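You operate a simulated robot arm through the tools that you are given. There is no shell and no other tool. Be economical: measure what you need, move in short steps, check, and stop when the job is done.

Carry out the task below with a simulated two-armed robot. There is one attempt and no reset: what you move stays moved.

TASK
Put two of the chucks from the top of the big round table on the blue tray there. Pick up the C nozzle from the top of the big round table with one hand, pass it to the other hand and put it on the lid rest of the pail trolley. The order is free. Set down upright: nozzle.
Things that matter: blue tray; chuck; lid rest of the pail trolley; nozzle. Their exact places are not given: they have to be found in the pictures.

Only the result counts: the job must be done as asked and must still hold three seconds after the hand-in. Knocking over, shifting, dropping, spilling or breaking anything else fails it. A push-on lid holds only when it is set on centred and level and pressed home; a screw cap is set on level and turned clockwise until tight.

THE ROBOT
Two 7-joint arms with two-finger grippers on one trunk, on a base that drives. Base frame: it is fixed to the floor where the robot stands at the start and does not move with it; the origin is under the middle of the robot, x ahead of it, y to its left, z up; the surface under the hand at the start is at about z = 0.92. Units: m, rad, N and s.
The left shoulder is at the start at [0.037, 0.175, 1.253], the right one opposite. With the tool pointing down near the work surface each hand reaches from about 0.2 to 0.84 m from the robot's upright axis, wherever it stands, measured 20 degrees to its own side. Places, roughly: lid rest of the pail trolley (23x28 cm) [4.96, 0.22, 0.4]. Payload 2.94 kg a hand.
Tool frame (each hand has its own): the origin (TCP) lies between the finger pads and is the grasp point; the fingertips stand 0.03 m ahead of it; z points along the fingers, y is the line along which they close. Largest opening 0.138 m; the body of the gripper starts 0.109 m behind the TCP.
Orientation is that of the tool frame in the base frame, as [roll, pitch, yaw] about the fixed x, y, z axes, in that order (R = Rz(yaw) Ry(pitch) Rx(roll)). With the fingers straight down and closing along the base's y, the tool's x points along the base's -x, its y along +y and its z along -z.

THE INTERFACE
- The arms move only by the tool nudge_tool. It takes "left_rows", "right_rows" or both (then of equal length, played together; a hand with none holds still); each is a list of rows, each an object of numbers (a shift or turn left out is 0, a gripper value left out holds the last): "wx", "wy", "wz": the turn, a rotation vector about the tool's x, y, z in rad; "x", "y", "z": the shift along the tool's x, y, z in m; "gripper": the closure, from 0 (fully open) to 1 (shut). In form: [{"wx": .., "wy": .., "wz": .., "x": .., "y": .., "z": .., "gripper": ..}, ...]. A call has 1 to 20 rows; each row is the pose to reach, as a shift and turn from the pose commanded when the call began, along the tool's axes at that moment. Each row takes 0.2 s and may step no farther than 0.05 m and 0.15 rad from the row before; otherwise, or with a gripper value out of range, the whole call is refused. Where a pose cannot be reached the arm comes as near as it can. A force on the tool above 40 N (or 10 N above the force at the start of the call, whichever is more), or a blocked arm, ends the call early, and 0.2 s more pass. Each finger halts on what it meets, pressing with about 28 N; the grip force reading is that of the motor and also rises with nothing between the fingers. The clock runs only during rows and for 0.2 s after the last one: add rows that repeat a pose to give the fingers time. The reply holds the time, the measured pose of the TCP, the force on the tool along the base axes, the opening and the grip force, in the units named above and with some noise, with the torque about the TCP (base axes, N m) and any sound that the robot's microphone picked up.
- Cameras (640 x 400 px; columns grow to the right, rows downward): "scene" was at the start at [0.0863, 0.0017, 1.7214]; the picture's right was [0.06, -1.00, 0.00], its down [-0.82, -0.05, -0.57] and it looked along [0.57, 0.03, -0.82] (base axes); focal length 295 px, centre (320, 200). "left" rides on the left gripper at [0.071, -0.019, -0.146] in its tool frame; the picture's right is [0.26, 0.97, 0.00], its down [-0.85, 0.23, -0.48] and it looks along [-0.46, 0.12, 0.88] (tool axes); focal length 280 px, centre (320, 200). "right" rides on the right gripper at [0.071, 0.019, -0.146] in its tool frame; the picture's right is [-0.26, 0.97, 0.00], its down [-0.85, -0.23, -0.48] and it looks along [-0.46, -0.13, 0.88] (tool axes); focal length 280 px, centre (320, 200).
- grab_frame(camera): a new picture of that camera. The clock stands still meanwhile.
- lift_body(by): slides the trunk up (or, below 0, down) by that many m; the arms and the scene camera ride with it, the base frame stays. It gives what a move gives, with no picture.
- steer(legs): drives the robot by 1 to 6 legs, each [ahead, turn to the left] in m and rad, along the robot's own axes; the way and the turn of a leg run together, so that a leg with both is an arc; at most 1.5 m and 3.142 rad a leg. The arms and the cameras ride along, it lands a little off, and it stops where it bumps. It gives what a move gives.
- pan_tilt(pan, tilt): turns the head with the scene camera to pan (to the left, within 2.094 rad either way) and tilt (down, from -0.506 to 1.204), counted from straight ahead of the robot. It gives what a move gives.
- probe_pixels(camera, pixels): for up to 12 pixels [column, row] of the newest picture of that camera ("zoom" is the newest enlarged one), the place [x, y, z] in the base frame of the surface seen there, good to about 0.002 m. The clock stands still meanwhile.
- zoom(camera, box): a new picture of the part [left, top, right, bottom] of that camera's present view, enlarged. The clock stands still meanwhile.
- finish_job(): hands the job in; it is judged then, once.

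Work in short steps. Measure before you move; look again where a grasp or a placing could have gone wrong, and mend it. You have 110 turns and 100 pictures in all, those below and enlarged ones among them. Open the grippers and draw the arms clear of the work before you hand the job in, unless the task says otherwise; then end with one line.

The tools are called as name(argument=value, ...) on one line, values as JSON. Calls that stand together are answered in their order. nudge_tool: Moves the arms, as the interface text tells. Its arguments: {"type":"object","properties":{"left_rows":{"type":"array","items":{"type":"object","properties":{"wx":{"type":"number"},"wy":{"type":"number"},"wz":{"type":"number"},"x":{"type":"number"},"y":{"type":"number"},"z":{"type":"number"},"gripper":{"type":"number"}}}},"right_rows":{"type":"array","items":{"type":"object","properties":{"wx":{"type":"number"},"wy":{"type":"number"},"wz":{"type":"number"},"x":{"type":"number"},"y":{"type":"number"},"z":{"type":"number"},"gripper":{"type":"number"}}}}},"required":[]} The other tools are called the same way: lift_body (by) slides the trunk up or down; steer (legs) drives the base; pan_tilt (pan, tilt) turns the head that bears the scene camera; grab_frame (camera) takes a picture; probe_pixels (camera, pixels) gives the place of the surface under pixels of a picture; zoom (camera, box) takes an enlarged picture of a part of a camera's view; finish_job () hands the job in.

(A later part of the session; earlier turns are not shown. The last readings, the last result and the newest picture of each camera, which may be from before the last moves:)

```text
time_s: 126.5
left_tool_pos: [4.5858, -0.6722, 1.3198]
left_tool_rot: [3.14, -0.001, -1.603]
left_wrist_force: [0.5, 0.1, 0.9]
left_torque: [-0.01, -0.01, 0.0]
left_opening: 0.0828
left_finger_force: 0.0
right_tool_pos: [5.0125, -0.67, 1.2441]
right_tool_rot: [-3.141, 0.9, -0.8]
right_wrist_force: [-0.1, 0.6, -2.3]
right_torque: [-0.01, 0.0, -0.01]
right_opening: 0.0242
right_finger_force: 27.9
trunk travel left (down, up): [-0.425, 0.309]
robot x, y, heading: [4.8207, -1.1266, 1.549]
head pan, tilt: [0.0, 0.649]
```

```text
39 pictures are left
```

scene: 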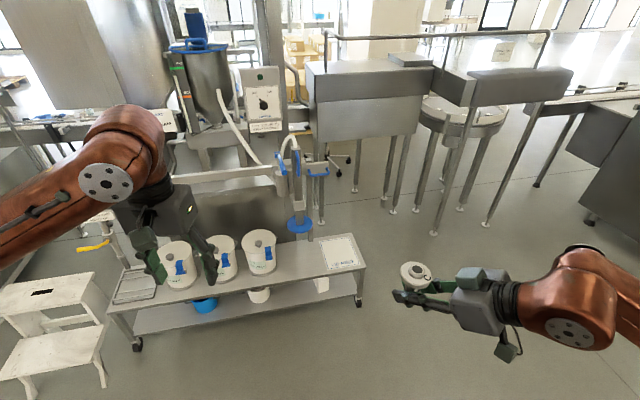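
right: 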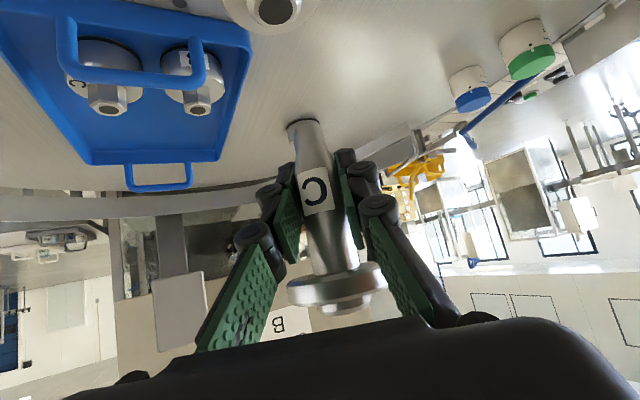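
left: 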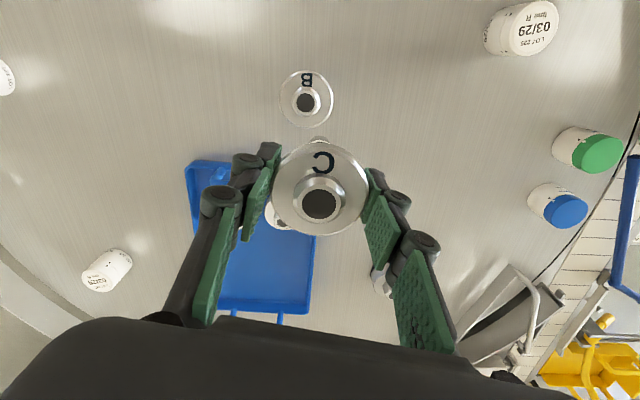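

The trolley is in view: pails in the middle, a marked white square at the right end (340,252) and a grate at the left end (133,285). I zoom on both and probe.

zoom(camera="scene", box=[260, 210, 380, 310])

probe_pixels(camera="scene", pixels=[[340, 252], [320, 240], [352, 235], [366, 264], [330, 270], [312, 235], [300, 262], [133, 285], [299, 225], [260, 240], [357, 300], [318, 165]])

```text
4.00 times, centred on (320, 260) of scene
```

zoom: 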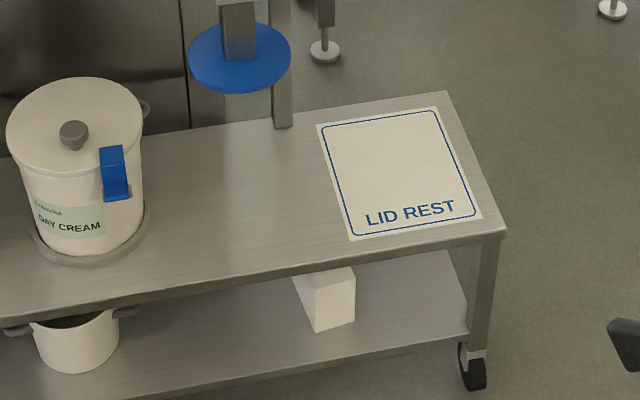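

```text
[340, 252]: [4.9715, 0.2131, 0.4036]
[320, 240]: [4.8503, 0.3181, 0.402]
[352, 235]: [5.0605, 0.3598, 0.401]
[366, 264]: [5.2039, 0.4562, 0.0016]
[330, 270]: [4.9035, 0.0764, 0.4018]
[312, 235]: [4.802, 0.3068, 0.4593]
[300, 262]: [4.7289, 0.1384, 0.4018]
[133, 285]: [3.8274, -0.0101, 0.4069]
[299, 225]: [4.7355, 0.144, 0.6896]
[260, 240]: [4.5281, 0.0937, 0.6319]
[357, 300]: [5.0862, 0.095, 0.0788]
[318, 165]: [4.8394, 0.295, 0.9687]
```

The LID REST label is flat at z≈0.402, centred (4.965, 0.215). I first retract the left hand away from the filler, then drive 0.65 ahead.

nudge_tool(left_rows=[{"x": 0.04}, {"x": 0.08}, {"x": 0.12}])

steer(legs=[[0.65, 0.0]])

grab_frame(camera="scene")

```text
time_s: 127.3
left_tool_pos: [4.5804, -0.7937, 1.3193]
left_tool_rot: [3.14, 0.001, -1.604]
left_wrist_force: [0.2, -1.0, 0.4]
left_torque: [0.08, 0.0, -0.03]
left_opening: 0.0829
left_finger_force: 0.0
right_tool_pos: [5.0116, -0.6718, 1.2459]
right_tool_rot: [-3.14, 0.901, -0.8]
right_wrist_force: [0.3, -0.1, -2.4]
right_torque: [0.0, -0.05, -0.05]
right_opening: 0.0243
right_finger_force: 28.0
trunk travel left (down, up): [-0.425, 0.309]
robot x, y, heading: [4.8228, -1.1228, 1.556]
head pan, tilt: [0.0, 0.649]
```

```text
time_s: 130.9
left_tool_pos: [4.5934, -0.1426, 1.3191]
left_tool_rot: [3.141, 0.001, -1.604]
left_wrist_force: [0.0, 1.0, 0.3]
left_torque: [-0.02, 0.01, 0.0]
left_opening: 0.0826
left_finger_force: 0.0
right_tool_pos: [5.0234, -0.0228, 1.2437]
right_tool_rot: [-3.14, 0.901, -0.799]
right_wrist_force: [0.0, 0.2, -1.3]
right_torque: [0.01, 0.02, -0.02]
right_opening: 0.0239
right_finger_force: 28.3
trunk travel left (down, up): [-0.425, 0.309]
robot x, y, heading: [4.8377, -0.4815, 1.554]
head pan, tilt: [0.0, 0.649]
```

```text
37 pictures are left
```

scene: 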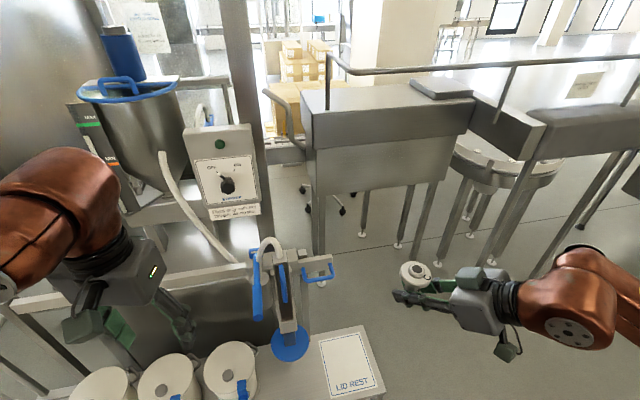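

Clear of the filler. I lower the trunk by 0.40 (right hand to ≈0.84, above everything) and look.

lift_body(by=-0.4)

pan_tilt(pan=-0.15, tilt=0.8)

grab_frame(camera="scene")

```text
time_s: 134.8
left_tool_pos: [4.5933, -0.1124, 0.9024]
left_tool_rot: [3.14, -0.086, -1.603]
left_wrist_force: [-0.3, 0.0, 0.7]
left_torque: [0.0, -0.02, -0.02]
left_opening: 0.0829
left_finger_force: 0.1
right_tool_pos: [5.0239, -0.0247, 0.8458]
right_tool_rot: [-3.139, 0.9, -0.799]
right_wrist_force: [-0.4, -0.8, -2.2]
right_torque: [0.01, -0.01, 0.02]
right_opening: 0.0241
right_finger_force: 27.7
trunk travel left (down, up): [-0.025, 0.709]
robot x, y, heading: [4.8352, -0.4819, 1.555]
head pan, tilt: [0.0, 0.649]
```

```text
time_s: 135.5
left_tool_pos: [4.5933, -0.1106, 0.9007]
left_tool_rot: [3.141, -0.087, -1.604]
left_wrist_force: [-0.8, 0.6, 0.4]
left_torque: [0.01, -0.03, 0.01]
left_opening: 0.0826
left_finger_force: 0.1
right_tool_pos: [5.0242, -0.0225, 0.8454]
right_tool_rot: [3.142, 0.901, -0.799]
right_wrist_force: [-0.6, -1.0, -2.2]
right_torque: [-0.04, 0.02, -0.02]
right_opening: 0.0241
right_finger_force: 27.9
trunk travel left (down, up): [-0.025, 0.709]
robot x, y, heading: [4.8392, -0.4814, 1.551]
head pan, tilt: [-0.15, 0.799]
```

```text
36 pictures are left
```

scene: 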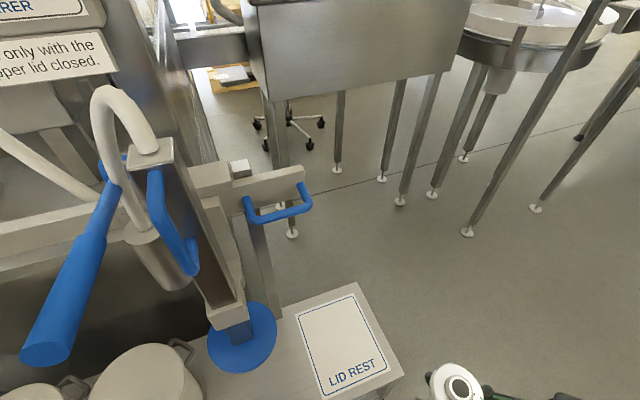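

The label is visible at (345,340), and the hand at lower right. I move the nozzle horizontally over the label centre (4.98, 0.20).

nudge_tool(right_rows=[{"x": -0.02, "y": -0.0207, "z": 0.025}, {"x": -0.0395, "y": -0.0414, "z": 0.05}, {"x": -0.059, "y": -0.062, "z": 0.075}, {"x": -0.079, "y": -0.083, "z": 0.1}, {"x": -0.099, "y": -0.1036, "z": 0.125}, {"x": -0.1185, "y": -0.1243, "z": 0.1496}, {"x": -0.1185, "y": -0.1243, "z": 0.1496}])

grab_frame(camera="scene")

grab_frame(camera="right")

```text
time_s: 137.3
left_tool_pos: [4.5935, -0.0983, 0.8992]
left_tool_rot: [-3.142, -0.103, -1.604]
left_wrist_force: [-0.8, -1.2, 0.5]
left_torque: [0.11, -0.04, 0.03]
left_opening: 0.0828
left_finger_force: 0.1
right_tool_pos: [4.9656, 0.2097, 0.8835]
right_tool_rot: [-3.062, 0.961, -0.721]
right_wrist_force: [-0.2, 0.0, -2.6]
right_torque: [0.08, 0.0, -0.02]
right_opening: 0.0242
right_finger_force: 28.3
right hand out of reach, approached as far as the arm can: row 4, 6, 7
trunk travel left (down, up): [-0.025, 0.709]
robot x, y, heading: [4.8357, -0.4765, 1.558]
head pan, tilt: [-0.15, 0.799]
stopped in row 7 (right hand): the arm was blocked; the commanded pose is now the measured one
```

```text
35 pictures are left
```

scene: 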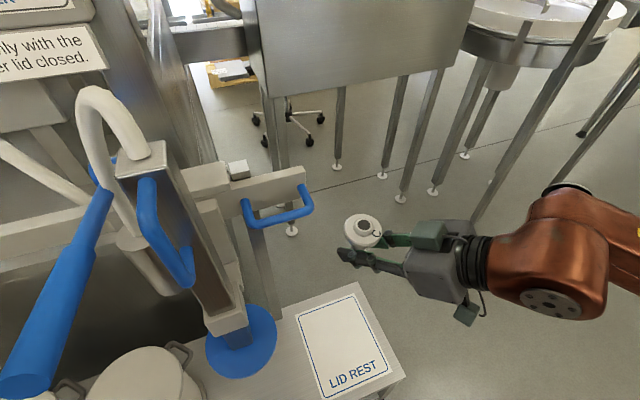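

```text
34 pictures are left
```

right: 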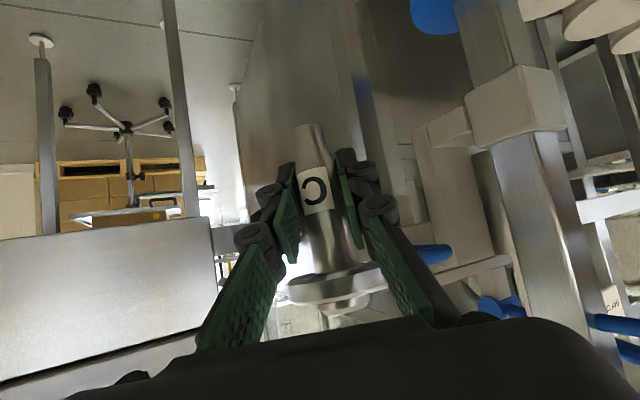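

The right arm was blocked near the end and the left hand has drifted a few cm, so some arm link touches something. I look left at the left arm before going on.

pan_tilt(pan=0.9, tilt=0.8)

grab_frame(camera="scene")

pan_tilt(pan=-0.9, tilt=0.8)

grab_frame(camera="scene")

```text
time_s: 138.6
left_tool_pos: [4.594, -0.1055, 0.8999]
left_tool_rot: [3.14, -0.098, -1.604]
left_wrist_force: [-0.1, -0.1, 0.0]
left_torque: [0.02, 0.0, 0.02]
left_opening: 0.0826
left_finger_force: 0.1
right_tool_pos: [4.9655, 0.2038, 0.8849]
right_tool_rot: [-3.059, 0.959, -0.719]
right_wrist_force: [0.7, -0.5, -2.9]
right_torque: [0.04, 0.04, 0.01]
right_opening: 0.0242
right_finger_force: 27.9
trunk travel left (down, up): [-0.025, 0.709]
robot x, y, heading: [4.8377, -0.4795, 1.549]
head pan, tilt: [0.901, 0.799]
```

```text
33 pictures are left
```

scene: 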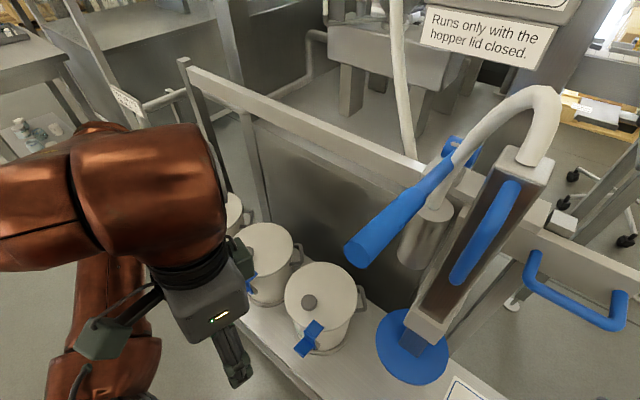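

```text
time_s: 140.4
left_tool_pos: [4.5945, -0.1093, 0.9009]
left_tool_rot: [3.14, -0.09, -1.602]
left_wrist_force: [-0.8, 0.7, 0.1]
left_torque: [0.0, 0.0, 0.03]
left_opening: 0.0825
left_finger_force: 0.1
right_tool_pos: [4.9658, 0.1995, 0.887]
right_tool_rot: [-3.049, 0.963, -0.709]
right_wrist_force: [0.9, -0.1, -2.6]
right_torque: [-0.01, 0.01, 0.03]
right_opening: 0.0241
right_finger_force: 27.9
trunk travel left (down, up): [-0.025, 0.709]
robot x, y, heading: [4.8299, -0.4809, 1.551]
head pan, tilt: [-0.901, 0.799]
```

```text
32 pictures are left
```

scene: 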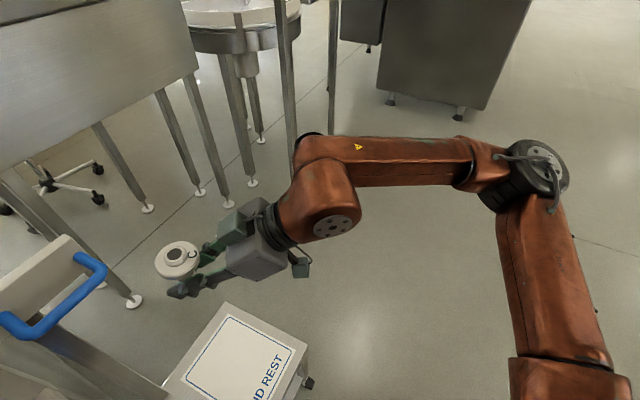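

Nothing outside is touched; the right arm was just near its reach limit and got slightly tilted. I back off 5 cm toward the robot, level the nozzle again, and shift the left hand a bit outward.

nudge_tool(right_rows=[{"x": 0.009, "y": 0.019, "z": -0.013}, {"x": 0.0186, "y": 0.038, "z": -0.0267}, {"x": 0.0186, "y": 0.038, "z": -0.0267, "wx": -0.046, "wy": 0.031}, {"x": 0.0186, "y": 0.038, "z": -0.0267, "wx": -0.093, "wy": 0.062}, {"x": 0.0186, "y": 0.038, "z": -0.0267, "wx": -0.093, "wy": 0.062}], left_rows=[{"y": 0.015}, {"y": 0.03}, {"y": 0.045}, {"y": 0.06}, {"y": 0.06}])

pan_tilt(pan=-0.3, tilt=0.9)

grab_frame(camera="scene")

```text
time_s: 141.6
left_tool_pos: [4.5366, -0.1095, 0.8986]
left_tool_rot: [-3.109, -0.092, -1.593]
left_wrist_force: [0.5, 0.4, -0.2]
left_torque: [-0.04, 0.01, 0.0]
left_opening: 0.0833
left_finger_force: 0.0
left hand out of reach, approached as far as the arm can: row 4
right_tool_pos: [4.9547, 0.1455, 0.8859]
right_tool_rot: [3.141, 0.902, -0.717]
right_wrist_force: [0.5, -0.1, -2.3]
right_torque: [-0.04, -0.02, -0.01]
right_opening: 0.0242
right_finger_force: 28.4
right hand out of reach, approached as far as the arm can: row 4, 5
trunk travel left (down, up): [-0.025, 0.709]
robot x, y, heading: [4.8367, -0.4817, 1.553]
head pan, tilt: [-0.901, 0.799]
```

```text
time_s: 142.6
left_tool_pos: [4.5363, -0.1094, 0.898]
left_tool_rot: [-3.11, -0.087, -1.593]
left_wrist_force: [0.0, -0.4, 0.3]
left_torque: [-0.01, 0.01, -0.03]
left_opening: 0.0827
left_finger_force: 0.0
right_tool_pos: [4.9548, 0.1451, 0.8862]
right_tool_rot: [-3.141, 0.902, -0.716]
right_wrist_force: [-1.1, 0.0, -2.8]
right_torque: [0.01, -0.02, 0.02]
right_opening: 0.024
right_finger_force: 27.9
trunk travel left (down, up): [-0.025, 0.709]
robot x, y, heading: [4.836, -0.4798, 1.553]
head pan, tilt: [-0.3, 0.901]
```

```text
31 pictures are left
```

scene: 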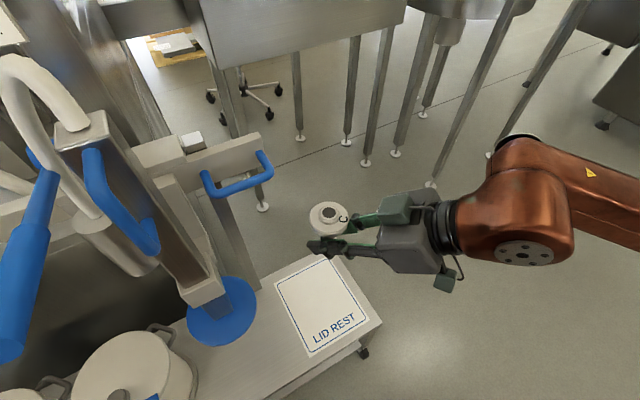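

Level again at (4.955, 0.145, 0.886). I lower straight down 0.25 to z≈0.64.

nudge_tool(right_rows=[{"x": 0.028, "z": 0.022}, {"x": 0.056, "z": 0.044}, {"x": 0.084, "z": 0.0665}, {"x": 0.112, "z": 0.0886}, {"x": 0.14, "z": 0.1107}, {"x": 0.168, "z": 0.133}, {"x": 0.196, "z": 0.155}, {"x": 0.196, "z": 0.155}])

grab_frame(camera="scene")

```text
time_s: 144.4
left_tool_pos: [4.5361, -0.1093, 0.8979]
left_tool_rot: [-3.109, -0.09, -1.594]
left_wrist_force: [-0.1, 0.2, -0.2]
left_torque: [-0.03, -0.04, -0.01]
left_opening: 0.0828
left_finger_force: 0.0
right_tool_pos: [4.953, 0.1436, 0.6383]
right_tool_rot: [3.139, 0.904, -0.712]
right_wrist_force: [0.3, -0.5, -2.6]
right_torque: [0.02, 0.01, 0.01]
right_opening: 0.0239
right_finger_force: 28.4
trunk travel left (down, up): [-0.025, 0.709]
robot x, y, heading: [4.8345, -0.4809, 1.546]
head pan, tilt: [-0.3, 0.901]
```

```text
30 pictures are left
```

scene: 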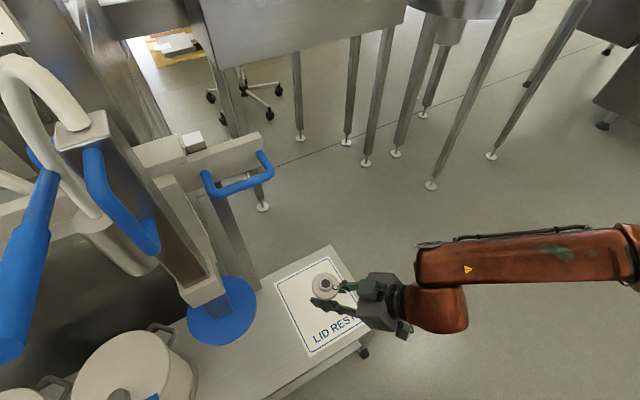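

Free so far, level and over the label. I lower 0.18 more to z≈0.458 (contact expected at about 0.438).

nudge_tool(right_rows=[{"x": 0.028, "z": 0.022}, {"x": 0.056, "z": 0.044}, {"x": 0.084, "z": 0.0665}, {"x": 0.112, "z": 0.0886}, {"x": 0.13, "z": 0.103}, {"x": 0.141, "z": 0.1116}, {"x": 0.141, "z": 0.1116}])

grab_frame(camera="right")

zoom(camera="scene", box=[260, 240, 420, 360])

```text
time_s: 146.0
left_tool_pos: [4.5361, -0.1102, 0.899]
left_tool_rot: [-3.109, -0.09, -1.594]
left_wrist_force: [0.6, -0.6, 0.4]
left_torque: [-0.03, 0.01, 0.02]
left_opening: 0.0826
left_finger_force: 0.0
right_tool_pos: [4.9517, 0.1601, 0.5023]
right_tool_rot: [3.136, 0.874, -0.711]
right_wrist_force: [0.8, 0.2, -2.1]
right_torque: [0.0, -0.01, -0.02]
right_opening: 0.0242
right_finger_force: 28.0
right hand out of reach, approached as far as the arm can: row 4, 5, 6, 7
trunk travel left (down, up): [-0.025, 0.709]
robot x, y, heading: [4.8324, -0.4821, 1.549]
head pan, tilt: [-0.3, 0.901]
```

```text
29 pictures are left
```

right: 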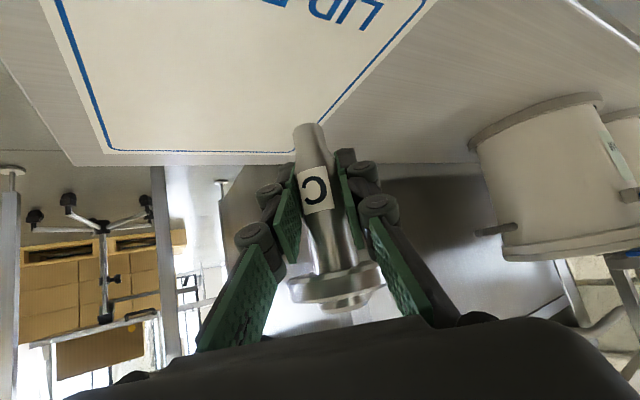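

```text
3.33 times, centred on (340, 300) of scene
```

zoom: 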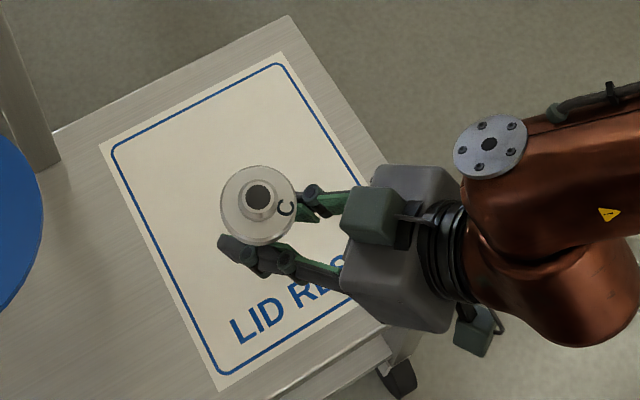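

Out of reach at z=0.502: a wrist limit, not distance. I turn the hand about the vertical clockwise by 0.6 rad (pointing more straight ahead), keeping the nozzle upright, to ease the wrist.

nudge_tool(right_rows=[{"x": -0.02, "z": -0.015}, {"x": -0.02, "z": -0.015, "wx": 0.09, "wz": 0.075}, {"x": -0.02, "z": -0.015, "wx": 0.18, "wz": 0.15}, {"x": -0.02, "z": -0.015, "wx": 0.27, "wz": 0.224}, {"x": -0.02, "z": -0.015, "wx": 0.36, "wz": 0.3}, {"x": -0.02, "z": -0.015, "wx": 0.46, "wz": 0.38}, {"x": -0.02, "z": -0.015, "wx": 0.46, "wz": 0.38}])

grab_frame(camera="scene")

```text
time_s: 147.6
left_tool_pos: [4.5359, -0.1092, 0.8988]
left_tool_rot: [-3.108, -0.089, -1.594]
left_wrist_force: [-0.2, 0.1, 0.1]
left_torque: [-0.01, 0.02, 0.0]
left_opening: 0.0826
left_finger_force: 0.0
right_tool_pos: [4.9783, 0.1612, 0.5449]
right_tool_rot: [3.118, 0.899, -1.326]
right_wrist_force: [-0.1, 0.7, -2.5]
right_torque: [0.01, 0.02, 0.02]
right_opening: 0.0243
right_finger_force: 28.1
right hand out of reach, approached as far as the arm can: row 5, 6, 7
trunk travel left (down, up): [-0.025, 0.709]
robot x, y, heading: [4.8357, -0.4794, 1.55]
head pan, tilt: [-0.3, 0.901]
```

```text
27 pictures are left
```

scene: 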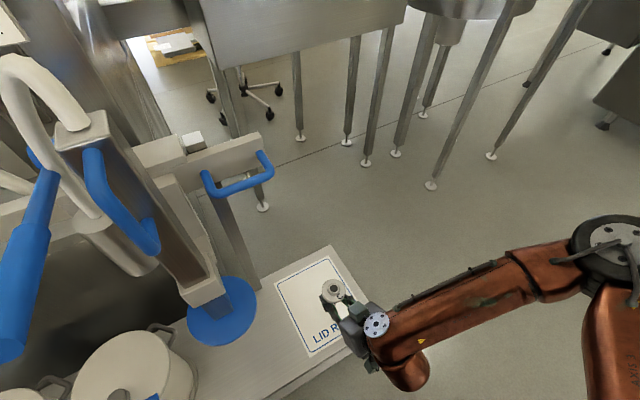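

That did not help. I test in free space where the right arm can get lower: up, back toward the robot and right to about (5.10, -0.12), restoring the hand's yaw.

nudge_tool(right_rows=[{"x": -0.031, "z": -0.025}, {"x": -0.062, "z": -0.05}, {"x": -0.094, "z": -0.0744}, {"x": -0.067, "y": -0.007, "z": -0.108, "wx": -0.062, "wz": -0.051}, {"x": -0.041, "y": -0.014, "z": -0.142, "wx": -0.123, "wz": -0.103}, {"x": -0.014, "y": -0.021, "z": -0.175, "wx": -0.185, "wz": -0.154}, {"x": 0.012, "y": -0.028, "z": -0.209, "wx": -0.247, "wz": -0.206}, {"x": 0.039, "y": -0.035, "z": -0.243, "wx": -0.31, "wz": -0.257}, {"x": 0.065, "y": -0.042, "z": -0.276, "wx": -0.37, "wz": -0.308}, {"x": 0.092, "y": -0.0486, "z": -0.31, "wx": -0.432, "wz": -0.36}, {"x": 0.092, "y": -0.0486, "z": -0.31, "wx": -0.432, "wz": -0.36}])

lift_body(by=-0.025)

grab_frame(camera="scene")

```text
time_s: 150.0
left_tool_pos: [4.5379, -0.1084, 0.8983]
left_tool_rot: [-3.108, -0.089, -1.594]
left_wrist_force: [0.4, 0.2, -0.7]
left_torque: [-0.03, 0.01, 0.01]
left_opening: 0.0828
left_finger_force: 0.2
right_tool_pos: [5.0698, -0.0381, 0.5854]
right_tool_rot: [-3.136, 0.904, -0.743]
right_wrist_force: [0.9, 0.0, -2.5]
right_torque: [-0.03, -0.02, 0.03]
right_opening: 0.0243
right_finger_force: 28.1
right hand out of reach, approached as far as the arm can: row 5, 6, 7, 8, 9, 10, 11
trunk travel left (down, up): [-0.025, 0.709]
robot x, y, heading: [4.8355, -0.4818, 1.548]
head pan, tilt: [-0.3, 0.901]
```

```text
time_s: 150.7
left_tool_pos: [4.5354, -0.0963, 0.8669]
left_tool_rot: [-3.108, -0.127, -1.593]
left_wrist_force: [-0.4, -0.1, 0.6]
left_torque: [0.06, -0.01, -0.01]
left_opening: 0.0829
left_finger_force: 0.0
right_tool_pos: [5.0693, -0.0354, 0.5542]
right_tool_rot: [3.123, 0.894, -0.758]
right_wrist_force: [-0.2, 0.7, -1.9]
right_torque: [0.02, -0.01, 0.02]
right_opening: 0.0244
right_finger_force: 27.7
trunk travel left (down, up): [0.0, 0.734]
robot x, y, heading: [4.8336, -0.4797, 1.554]
head pan, tilt: [-0.3, 0.901]
```

```text
26 pictures are left
```

scene: 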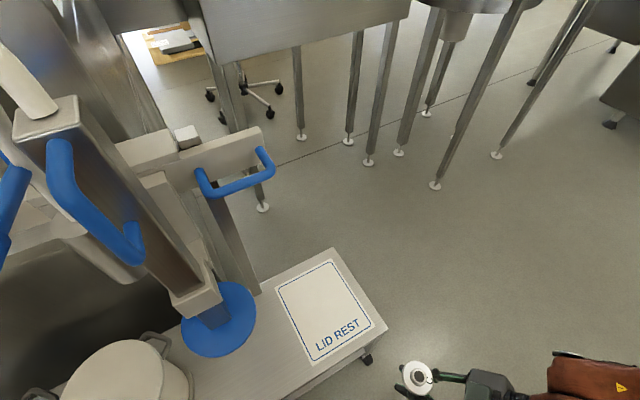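

Close-in is limited at low height too. I try farther out and to the right in free space beside the trolley's end, at about (5.20, 0.20, 0.60).

nudge_tool(right_rows=[{"x": -0.011, "y": -0.037, "z": 0.003}, {"x": -0.022, "y": -0.075, "z": 0.006}, {"x": -0.033, "y": -0.112, "z": 0.009}, {"x": -0.043, "y": -0.149, "z": 0.013}, {"x": -0.054, "y": -0.187, "z": 0.016, "wx": 0.018, "wy": -0.007}, {"x": -0.065, "y": -0.224, "z": 0.019, "wx": 0.018, "wy": -0.007}, {"x": -0.076, "y": -0.261, "z": 0.022, "wx": 0.018, "wy": -0.007}, {"x": -0.076, "y": -0.261, "z": 0.022, "wx": 0.018, "wy": -0.007}])

nudge_tool(right_rows=[{"x": 0.03, "z": 0.024}, {"x": 0.06, "z": 0.047}, {"x": 0.09, "z": 0.071}, {"x": 0.118, "z": 0.093}, {"x": 0.13, "z": 0.103}, {"x": 0.13, "z": 0.103}])

grab_frame(camera="scene")

```text
time_s: 152.5
left_tool_pos: [4.536, -0.097, 0.8667]
left_tool_rot: [-3.11, -0.128, -1.593]
left_wrist_force: [0.2, -0.1, -0.8]
left_torque: [0.0, 0.02, 0.02]
left_opening: 0.0827
left_finger_force: 0.0
right_tool_pos: [5.0751, 0.0886, 0.5442]
right_tool_rot: [-3.131, 0.897, -0.761]
right_wrist_force: [0.6, -0.3, -3.1]
right_torque: [-0.01, 0.0, 0.03]
right_opening: 0.0245
right_finger_force: 28.0
right hand out of reach, approached as far as the arm can: row 1, 2, 3, 4, 5, 6, 7, 8
trunk travel left (down, up): [0.0, 0.734]
robot x, y, heading: [4.8354, -0.4786, 1.55]
head pan, tilt: [-0.3, 0.901]
```

```text
time_s: 153.6
left_tool_pos: [4.5367, -0.0966, 0.8677]
left_tool_rot: [-3.108, -0.126, -1.595]
left_wrist_force: [-0.1, 0.3, 0.6]
left_torque: [-0.01, 0.04, 0.0]
left_opening: 0.0831
left_finger_force: 0.0
right_tool_pos: [5.1069, 0.1253, 0.4259]
right_tool_rot: [3.113, 0.928, -0.761]
right_wrist_force: [2.0, -5.1, 24.4]
right_torque: [0.05, -0.16, -0.02]
right_opening: 0.0253
right_finger_force: 27.6
right hand out of reach, approached as far as the arm can: row 1, 2, 3, 4, 5
trunk travel left (down, up): [0.0, 0.734]
robot x, y, heading: [4.834, -0.4818, 1.551]
head pan, tilt: [-0.3, 0.901]
stopped in row 5 (right hand): the force on the tool passed its limit at 47 N (the readings are from after the stop); the commanded pose is now the measured one
```

```text
25 pictures are left
```

scene: 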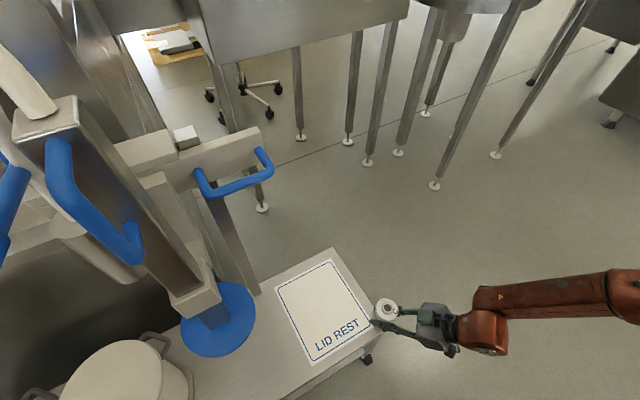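

The hand did reach z=0.426 there, but touched the trolley's end edge. I lift straight up at once and check the nozzle and the trolley.

nudge_tool(right_rows=[{"x": -0.016, "z": -0.012}, {"x": -0.039, "z": -0.031}, {"x": -0.07, "z": -0.055}, {"x": -0.09, "z": -0.07}])

grab_frame(camera="right")

zoom(camera="scene", box=[260, 230, 460, 380])

```text
time_s: 154.6
left_tool_pos: [4.5351, -0.0964, 0.8665]
left_tool_rot: [-3.11, -0.127, -1.592]
left_wrist_force: [0.1, 0.6, -0.1]
left_torque: [0.04, 0.02, 0.03]
left_opening: 0.083
left_finger_force: 0.0
right_tool_pos: [5.1104, 0.1243, 0.5365]
right_tool_rot: [3.11, 0.913, -0.765]
right_wrist_force: [0.4, -0.2, -2.4]
right_torque: [0.0, 0.0, 0.0]
right_opening: 0.0237
right_finger_force: 27.8
trunk travel left (down, up): [0.0, 0.734]
robot x, y, heading: [4.8335, -0.4818, 1.548]
head pan, tilt: [-0.3, 0.901]
```

```text
24 pictures are left
```

right: 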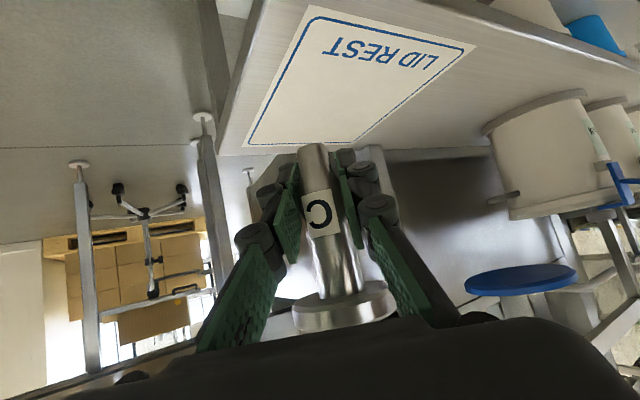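

```text
2.67 times, centred on (360, 305) of scene
```

zoom: 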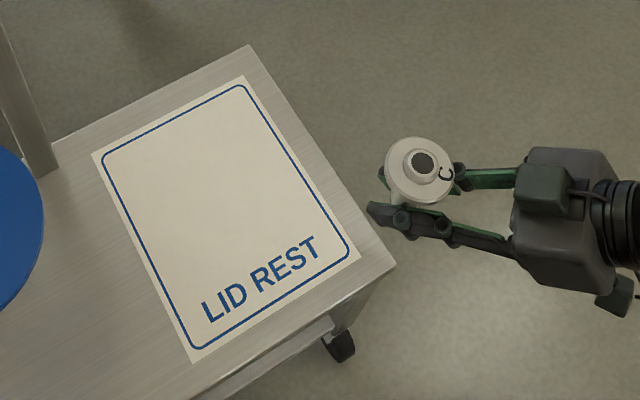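

The nozzle slid and tilted in the grip. I probe the stem line and the flange to measure tilt, and the label corners to check the trolley.

probe_pixels(camera="right", pixels=[[314, 150], [317, 175], [322, 205], [327, 235], [335, 260], [339, 285], [305, 215], [340, 210], [323, 262], [348, 257]])

probe_pixels(camera="zoom", pixels=[[390, 185], [398, 150], [430, 145], [447, 160], [400, 195], [440, 190], [95, 152], [245, 78], [360, 250], [192, 360], [392, 265]])

```text
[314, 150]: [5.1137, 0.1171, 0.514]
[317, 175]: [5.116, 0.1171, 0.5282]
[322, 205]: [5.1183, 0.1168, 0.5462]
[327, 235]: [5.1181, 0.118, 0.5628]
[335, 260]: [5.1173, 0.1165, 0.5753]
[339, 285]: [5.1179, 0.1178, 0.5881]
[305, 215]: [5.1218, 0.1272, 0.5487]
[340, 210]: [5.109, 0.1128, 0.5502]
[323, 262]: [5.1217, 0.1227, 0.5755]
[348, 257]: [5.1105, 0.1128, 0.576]
```

```text
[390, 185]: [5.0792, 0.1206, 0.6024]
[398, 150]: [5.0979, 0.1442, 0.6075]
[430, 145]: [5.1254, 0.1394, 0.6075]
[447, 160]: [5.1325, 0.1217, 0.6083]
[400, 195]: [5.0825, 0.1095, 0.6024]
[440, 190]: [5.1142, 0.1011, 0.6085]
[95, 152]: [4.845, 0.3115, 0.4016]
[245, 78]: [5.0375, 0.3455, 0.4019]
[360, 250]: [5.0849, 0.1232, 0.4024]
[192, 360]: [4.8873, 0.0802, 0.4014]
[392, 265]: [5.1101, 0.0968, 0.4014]
```

The trolley stayed put, and the nozzle is still vertical, but it slid ~13 mm up so the fingertips are now lower than its foot. I will regrip it with the left hand's help: raise the trunk and back off into free space.

lift_body(by=0.35)

steer(legs=[[-0.45, 0]])

pan_tilt(pan=0.0, tilt=0.9)

grab_frame(camera="scene")

```text
time_s: 158.0
left_tool_pos: [4.5375, -0.0948, 1.2164]
left_tool_rot: [-3.109, -0.13, -1.594]
left_wrist_force: [0.4, 0.2, 0.0]
left_torque: [-0.02, -0.02, 0.03]
left_opening: 0.0827
left_finger_force: 0.0
right_tool_pos: [5.1099, 0.1263, 0.8863]
right_tool_rot: [3.111, 0.916, -0.761]
right_wrist_force: [-0.3, 0.0, -2.3]
right_torque: [-0.04, -0.05, 0.0]
right_opening: 0.0239
right_finger_force: 27.3
trunk travel left (down, up): [-0.35, 0.384]
robot x, y, heading: [4.8347, -0.4793, 1.551]
head pan, tilt: [-0.3, 0.901]
```

```text
time_s: 160.7
left_tool_pos: [4.531, -0.5455, 1.2165]
left_tool_rot: [-3.108, -0.126, -1.603]
left_wrist_force: [-0.1, -0.6, -0.7]
left_torque: [0.01, 0.01, 0.0]
left_opening: 0.0829
left_finger_force: 0.1
right_tool_pos: [5.1056, -0.3285, 0.8874]
right_tool_rot: [3.11, 0.917, -0.772]
right_wrist_force: [-0.9, -0.1, -2.1]
right_torque: [-0.02, 0.0, -0.01]
right_opening: 0.0238
right_finger_force: 28.3
trunk travel left (down, up): [-0.35, 0.384]
robot x, y, heading: [4.8268, -0.9333, 1.536]
head pan, tilt: [-0.3, 0.901]
```

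```text
time_s: 161.5
left_tool_pos: [4.5291, -0.5436, 1.2176]
left_tool_rot: [-3.109, -0.129, -1.606]
left_wrist_force: [0.8, 1.3, -0.1]
left_torque: [-0.01, 0.03, 0.02]
left_opening: 0.083
left_finger_force: 0.1
right_tool_pos: [5.1053, -0.3271, 0.8888]
right_tool_rot: [3.113, 0.917, -0.773]
right_wrist_force: [0.0, 0.6, -2.5]
right_torque: [0.02, 0.01, -0.02]
right_opening: 0.0237
right_finger_force: 28.1
trunk travel left (down, up): [-0.35, 0.384]
robot x, y, heading: [4.8229, -0.9318, 1.541]
head pan, tilt: [0.0, 0.901]
```

```text
22 pictures are left
```

scene: 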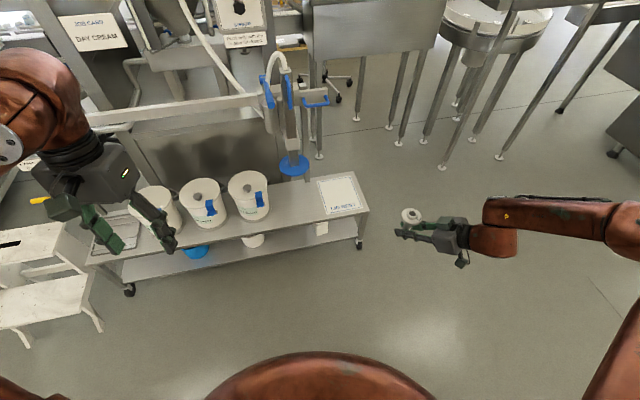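

I bring the right hand with the nozzle in front of the robot (≈(4.89, -0.38, 1.05)) and level the left hand while moving it forward.

nudge_tool(right_rows=[{"x": -0.028, "y": 0.027, "z": -0.001}, {"x": -0.057, "y": 0.054, "z": -0.002}, {"x": -0.085, "y": 0.081, "z": -0.003}, {"x": -0.113, "y": 0.109, "z": -0.004}, {"x": -0.141, "y": 0.136, "z": -0.005}, {"x": -0.17, "y": 0.163, "z": -0.006}, {"x": -0.198, "y": 0.19, "z": -0.0075}, {"x": -0.198, "y": 0.19, "z": -0.0075}], left_rows=[{"x": -0.02, "wx": -0.011, "wy": -0.043}, {"x": -0.04, "wx": -0.022, "wy": -0.086}, {"x": -0.06, "wx": -0.033, "wy": -0.129}, {"x": -0.08, "wx": -0.033, "wy": -0.129}, {"x": -0.1, "wx": -0.033, "wy": -0.129}, {"x": -0.12, "wx": -0.033, "wy": -0.129}, {"x": -0.14, "wx": -0.033, "wy": -0.129}, {"x": -0.15, "wx": -0.033, "wy": -0.129}])

nudge_tool(left_rows=[{"wz": -0.14}, {"wz": -0.28}, {"wz": -0.42}, {"wz": -0.56}, {"wz": -0.7}, {"wz": -0.83}, {"wz": -0.83}])

grab_frame(camera="scene")

```text
time_s: 163.3
left_tool_pos: [4.5353, -0.3966, 1.1973]
left_tool_rot: [3.141, 0.0, -1.601]
left_wrist_force: [0.1, -1.0, -0.2]
left_torque: [-0.01, 0.01, 0.03]
left_opening: 0.0829
left_finger_force: 0.0
right_tool_pos: [4.8939, -0.3889, 1.0501]
right_tool_rot: [3.111, 0.915, -0.774]
right_wrist_force: [0.8, 1.1, -3.0]
right_torque: [-0.05, 0.04, -0.01]
right_opening: 0.0239
right_finger_force: 27.8
right hand out of reach, approached as far as the arm can: row 5, 6
trunk travel left (down, up): [-0.35, 0.384]
robot x, y, heading: [4.8222, -0.9342, 1.541]
head pan, tilt: [0.0, 0.901]
```

```text
time_s: 164.9
left_tool_pos: [4.5338, -0.397, 1.1976]
left_tool_rot: [-3.14, 0.0, -0.77]
left_wrist_force: [-1.0, 0.1, 0.0]
left_torque: [0.0, 0.05, 0.01]
left_opening: 0.0829
left_finger_force: 0.0
right_tool_pos: [4.8922, -0.3898, 1.0504]
right_tool_rot: [3.113, 0.915, -0.772]
right_wrist_force: [-0.8, -0.6, -1.7]
right_torque: [0.0, -0.04, -0.01]
right_opening: 0.0239
right_finger_force: 27.9
trunk travel left (down, up): [-0.35, 0.384]
robot x, y, heading: [4.8238, -0.9328, 1.538]
head pan, tilt: [0.0, 0.901]
```

```text
21 pictures are left
```

scene: 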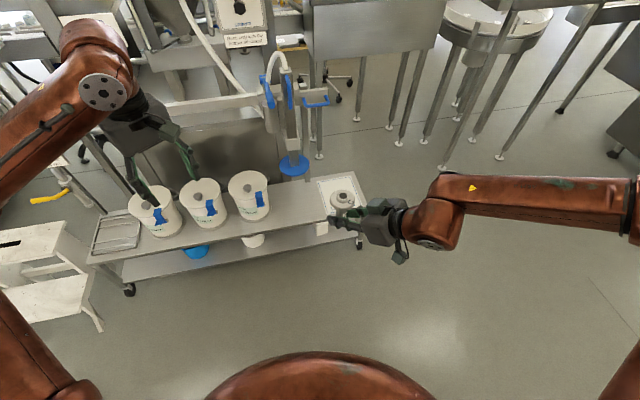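

Both hands are ready; the nozzle is at (342,198). I probe its flange and hub to aim the left hand.

zoom(camera="scene", box=[300, 170, 400, 250])

probe_pixels(camera="scene", pixels=[[342, 196], [333, 200], [352, 199], [342, 206], [342, 190]])

```text
5.00 times, centred on (350, 210) of scene
```

zoom: 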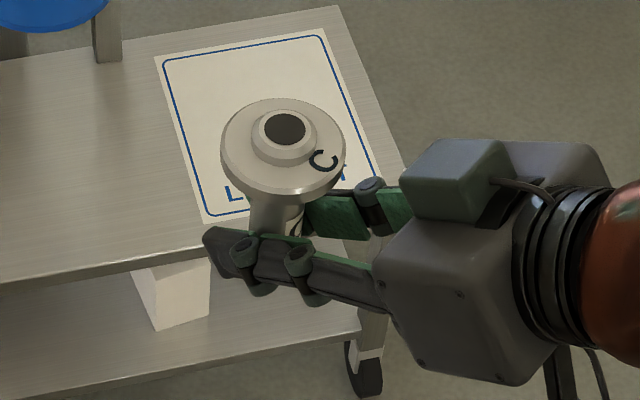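

```text
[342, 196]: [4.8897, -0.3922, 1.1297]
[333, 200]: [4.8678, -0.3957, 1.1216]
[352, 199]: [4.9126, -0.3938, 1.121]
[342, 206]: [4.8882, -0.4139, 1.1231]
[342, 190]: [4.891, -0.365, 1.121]
```

Flange centre (4.890, -0.389), top at z 1.1215. I carry the left hand over it at a safe height.

nudge_tool(left_rows=[{"z": -0.03}, {"x": 0.028, "y": -0.028, "z": -0.03}, {"x": 0.056, "y": -0.056, "z": -0.03}, {"x": 0.083, "y": -0.085, "z": -0.03}, {"x": 0.111, "y": -0.113, "z": -0.03}, {"x": 0.139, "y": -0.141, "z": -0.03}, {"x": 0.167, "y": -0.169, "z": -0.03}, {"x": 0.195, "y": -0.197, "z": -0.03}, {"x": 0.222, "y": -0.225, "z": -0.03}, {"x": 0.25, "y": -0.2535, "z": -0.03}, {"x": 0.25, "y": -0.2535, "z": -0.03}])

grab_frame(camera="left")

```text
time_s: 167.3
left_tool_pos: [4.8884, -0.3867, 1.2267]
left_tool_rot: [-3.139, -0.001, -0.771]
left_wrist_force: [-0.5, -0.7, 0.4]
left_torque: [-0.01, -0.03, -0.01]
left_opening: 0.0828
left_finger_force: 0.1
right_tool_pos: [4.8913, -0.389, 1.05]
right_tool_rot: [3.114, 0.916, -0.772]
right_wrist_force: [-0.9, -0.5, -2.1]
right_torque: [-0.01, -0.01, -0.02]
right_opening: 0.0237
right_finger_force: 27.8
trunk travel left (down, up): [-0.35, 0.384]
robot x, y, heading: [4.8252, -0.9309, 1.536]
head pan, tilt: [0.0, 0.901]
```

```text
19 pictures are left
```

left: 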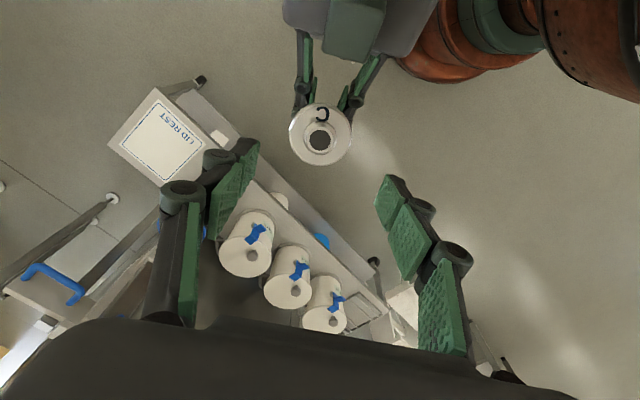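

Well centred (hub at (320,139) between the fingers). I descend 0.108 and close the left gripper on the flange.

nudge_tool(left_rows=[{"z": 0.03}, {"z": 0.06}, {"z": 0.09}, {"z": 0.108}, {"z": 0.108, "gripper": 0.7}, {"z": 0.108}, {"z": 0.108}, {"z": 0.108}, {"z": 0.108}])

```text
time_s: 169.3
left_tool_pos: [4.8911, -0.3884, 1.1192]
left_tool_rot: [-3.141, -0.001, -0.77]
left_wrist_force: [4.7, 6.7, 0.0]
left_torque: [0.34, -0.31, -0.01]
left_opening: 0.0558
left_finger_force: 27.9
right_tool_pos: [4.8923, -0.39, 1.0499]
right_tool_rot: [3.109, 0.916, -0.771]
right_wrist_force: [-5.8, -6.9, -0.6]
right_torque: [0.1, -0.07, 0.0]
right_opening: 0.0239
right_finger_force: 28.4
trunk travel left (down, up): [-0.35, 0.384]
robot x, y, heading: [4.8207, -0.9363, 1.541]
head pan, tilt: [0.0, 0.901]
```

Left holds the flange. Now I open the right slightly (≈31 mm), slide it 21 mm up along the stem, square its orientation, and close again.

nudge_tool(right_rows=[{"gripper": 0.777}, {"gripper": 0.777}, {"x": -0.008, "z": -0.006}, {"x": -0.0167, "z": -0.0128, "wx": 0.0326, "wy": 0.015}, {"x": -0.0167, "z": -0.0128, "wx": 0.0326, "wy": 0.015}, {"x": -0.0167, "z": -0.0128, "wx": 0.0326, "wy": 0.015}])

grab_frame(camera="right")

```text
time_s: 170.7
left_tool_pos: [4.8902, -0.3884, 1.1203]
left_tool_rot: [-3.14, 0.002, -0.773]
left_wrist_force: [-1.7, 1.3, 7.8]
left_torque: [0.17, -0.27, 0.08]
left_opening: 0.0557
left_finger_force: 27.9
right_tool_pos: [4.8943, -0.3895, 1.0697]
right_tool_rot: [-3.14, 0.898, -0.772]
right_wrist_force: [2.2, -1.5, -10.2]
right_torque: [-0.12, 0.29, -0.05]
right_opening: 0.0312
right_finger_force: 0.5
trunk travel left (down, up): [-0.35, 0.384]
robot x, y, heading: [4.822, -0.9334, 1.542]
head pan, tilt: [0.0, 0.901]
```

```text
18 pictures are left
```

right: 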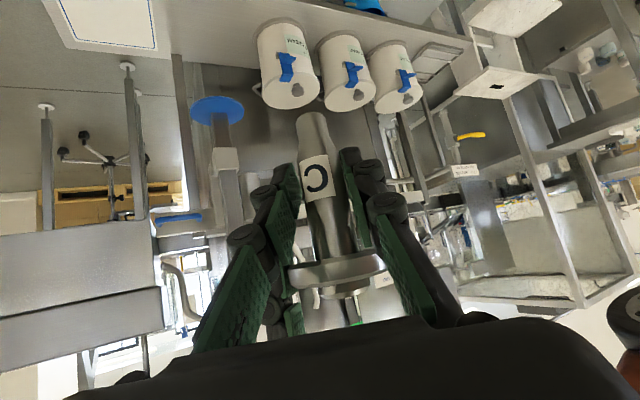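

There is a 10 N contact between right fingers and left fingertips; I lower the right 4 mm and see the force vanish before closing.

nudge_tool(right_rows=[{"x": 0.0035, "z": 0.0028}, {"x": 0.0035, "z": 0.0028}])

```text
time_s: 171.3
left_tool_pos: [4.8907, -0.389, 1.1191]
left_tool_rot: [3.141, 0.0, -0.769]
left_wrist_force: [-1.2, 7.3, 0.2]
left_torque: [0.42, -0.11, 0.17]
left_opening: 0.0555
left_finger_force: 28.6
right_tool_pos: [4.895, -0.3869, 1.0688]
right_tool_rot: [-3.137, 0.903, -0.771]
right_wrist_force: [1.7, -8.0, -1.9]
right_torque: [0.02, 0.17, -0.13]
right_opening: 0.0313
right_finger_force: 0.6
trunk travel left (down, up): [-0.35, 0.384]
robot x, y, heading: [4.8205, -0.9334, 1.541]
head pan, tilt: [0.0, 0.901]
```

The right hand sits ~4.5 mm off sideways; I shift it +4.5 mm along its y and then close.

nudge_tool(right_rows=[{"y": 0.0045}, {"y": 0.0045}, {"y": 0.0045, "gripper": 0.95}, {"y": 0.0045}, {"y": 0.0045}, {"y": 0.0045}])

grab_frame(camera="right")

```text
time_s: 172.7
left_tool_pos: [4.8908, -0.3897, 1.1192]
left_tool_rot: [-3.141, 0.002, -0.773]
left_wrist_force: [-0.9, -11.0, 0.3]
left_torque: [-0.1, -0.22, -0.03]
left_opening: 0.0557
left_finger_force: 28.0
right_tool_pos: [4.8916, -0.3913, 1.0685]
right_tool_rot: [-3.14, 0.9, -0.773]
right_wrist_force: [0.8, 10.8, -0.2]
right_torque: [-0.46, 0.26, 0.02]
right_opening: 0.0241
right_finger_force: 28.4
trunk travel left (down, up): [-0.35, 0.384]
robot x, y, heading: [4.8202, -0.9305, 1.537]
head pan, tilt: [0.0, 0.901]
```

```text
17 pictures are left
```

right: 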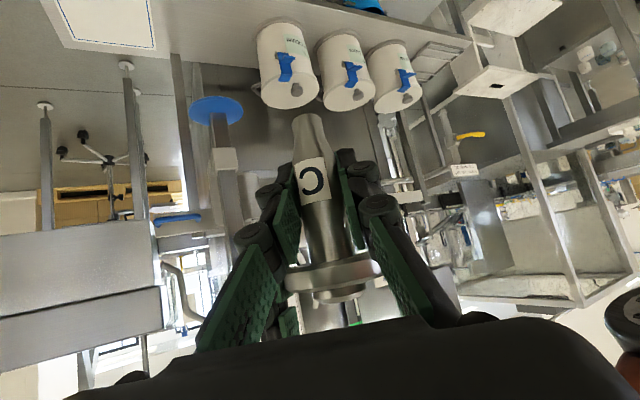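

Regripped higher on the stem (24.1 mm). I open the left hand and raise it, then check the nozzle's tilt.

nudge_tool(left_rows=[{"gripper": 0.4}, {"gripper": 0.4}, {"gripper": 0.4}, {"z": -0.03}, {"z": -0.07}, {"z": -0.11}, {"z": -0.11, "y": 0.04, "x": -0.02}, {"z": -0.11, "y": 0.08, "x": -0.05}, {"z": -0.11, "y": 0.12, "x": -0.08}, {"z": -0.11, "y": 0.15, "x": -0.11}, {"z": -0.11, "y": 0.18, "x": -0.14}])

grab_frame(camera="right")

probe_pixels(camera="right", pixels=[[308, 120], [311, 145], [314, 170], [317, 195], [322, 225], [327, 250], [303, 190], [332, 185], [308, 240], [342, 235]])

zoom(camera="scene", box=[300, 170, 400, 250])

```text
time_s: 175.1
left_tool_pos: [4.6608, -0.4214, 1.2283]
left_tool_rot: [-3.141, 0.0, -0.77]
left_wrist_force: [0.2, 0.0, 0.8]
left_torque: [-0.01, -0.06, 0.01]
left_opening: 0.0829
left_finger_force: 0.0
right_tool_pos: [4.8893, -0.3916, 1.0679]
right_tool_rot: [-3.137, 0.901, -0.77]
right_wrist_force: [-0.1, 0.3, 0.3]
right_torque: [-0.02, -0.03, -0.05]
right_opening: 0.0242
right_finger_force: 27.4
trunk travel left (down, up): [-0.35, 0.384]
robot x, y, heading: [4.8258, -0.935, 1.54]
head pan, tilt: [0.0, 0.901]
```

```text
16 pictures are left
```

right: 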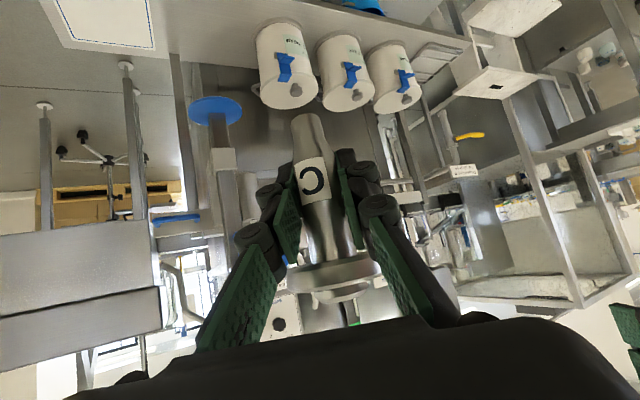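

```text
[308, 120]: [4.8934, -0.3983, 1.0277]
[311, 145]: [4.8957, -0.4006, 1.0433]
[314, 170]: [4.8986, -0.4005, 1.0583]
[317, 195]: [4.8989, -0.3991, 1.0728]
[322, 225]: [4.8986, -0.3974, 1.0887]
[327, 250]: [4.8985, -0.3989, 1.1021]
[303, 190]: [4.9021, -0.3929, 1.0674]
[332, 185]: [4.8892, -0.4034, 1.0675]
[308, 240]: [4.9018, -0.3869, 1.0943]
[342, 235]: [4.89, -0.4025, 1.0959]
```

```text
5.00 times, centred on (350, 210) of scene
```

zoom: 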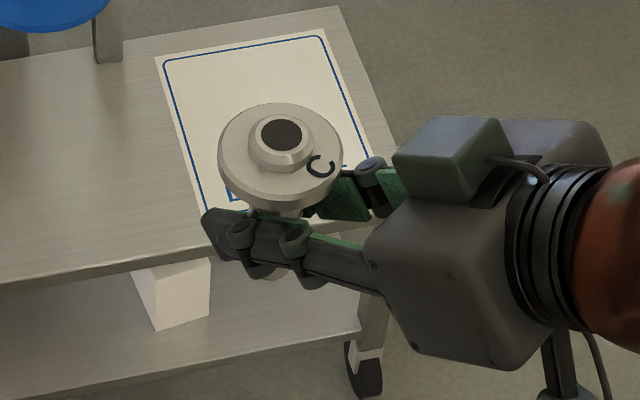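

The nozzle is vertical and its foot is now 41 mm below the TCP. I move the right hand out to the right and the left hand back, so both stay clear of the filler, before driving to a better standing place.

nudge_tool(right_rows=[{"x": 0.017, "y": -0.027, "z": -0.022}, {"x": 0.034, "y": -0.054, "z": -0.043}, {"x": 0.051, "y": -0.081, "z": -0.065}, {"x": 0.069, "y": -0.107, "z": -0.087}, {"x": 0.086, "y": -0.134, "z": -0.109}, {"x": 0.103, "y": -0.161, "z": -0.13}, {"x": 0.12, "y": -0.188, "z": -0.152}, {"x": 0.12, "y": -0.188, "z": -0.152}], left_rows=[{"y": 0.03}, {"y": 0.06}, {"y": 0.09}, {"y": 0.12}, {"y": 0.15}, {"y": 0.18}, {"y": 0.2}, {"y": 0.2}])

grab_frame(camera="scene")

```text
time_s: 176.9
left_tool_pos: [4.5247, -0.5616, 1.2299]
left_tool_rot: [3.141, 0.0, -0.772]
left_wrist_force: [0.1, -0.5, 0.0]
left_torque: [-0.02, -0.01, 0.01]
left_opening: 0.0829
left_finger_force: 0.0
right_tool_pos: [5.0334, -0.4292, 1.0251]
right_tool_rot: [-3.074, 0.908, -0.792]
right_wrist_force: [0.4, 0.1, -2.3]
right_torque: [-0.02, -0.01, 0.03]
right_opening: 0.0241
right_finger_force: 28.2
right hand out of reach, approached as far as the arm can: row 2, 3, 4, 5, 6, 7, 8
trunk travel left (down, up): [-0.35, 0.384]
robot x, y, heading: [4.8238, -0.9321, 1.543]
head pan, tilt: [0.0, 0.901]
```

```text
14 pictures are left
```

scene: 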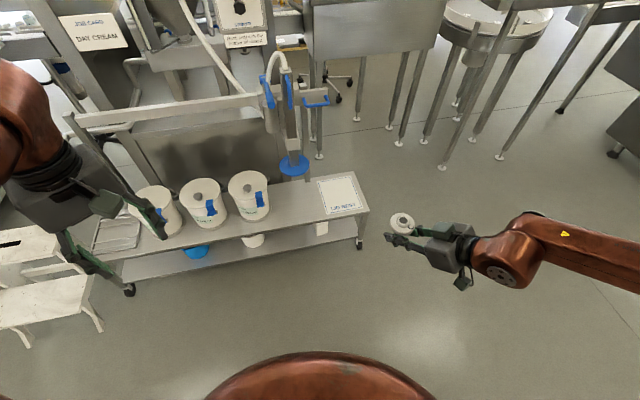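

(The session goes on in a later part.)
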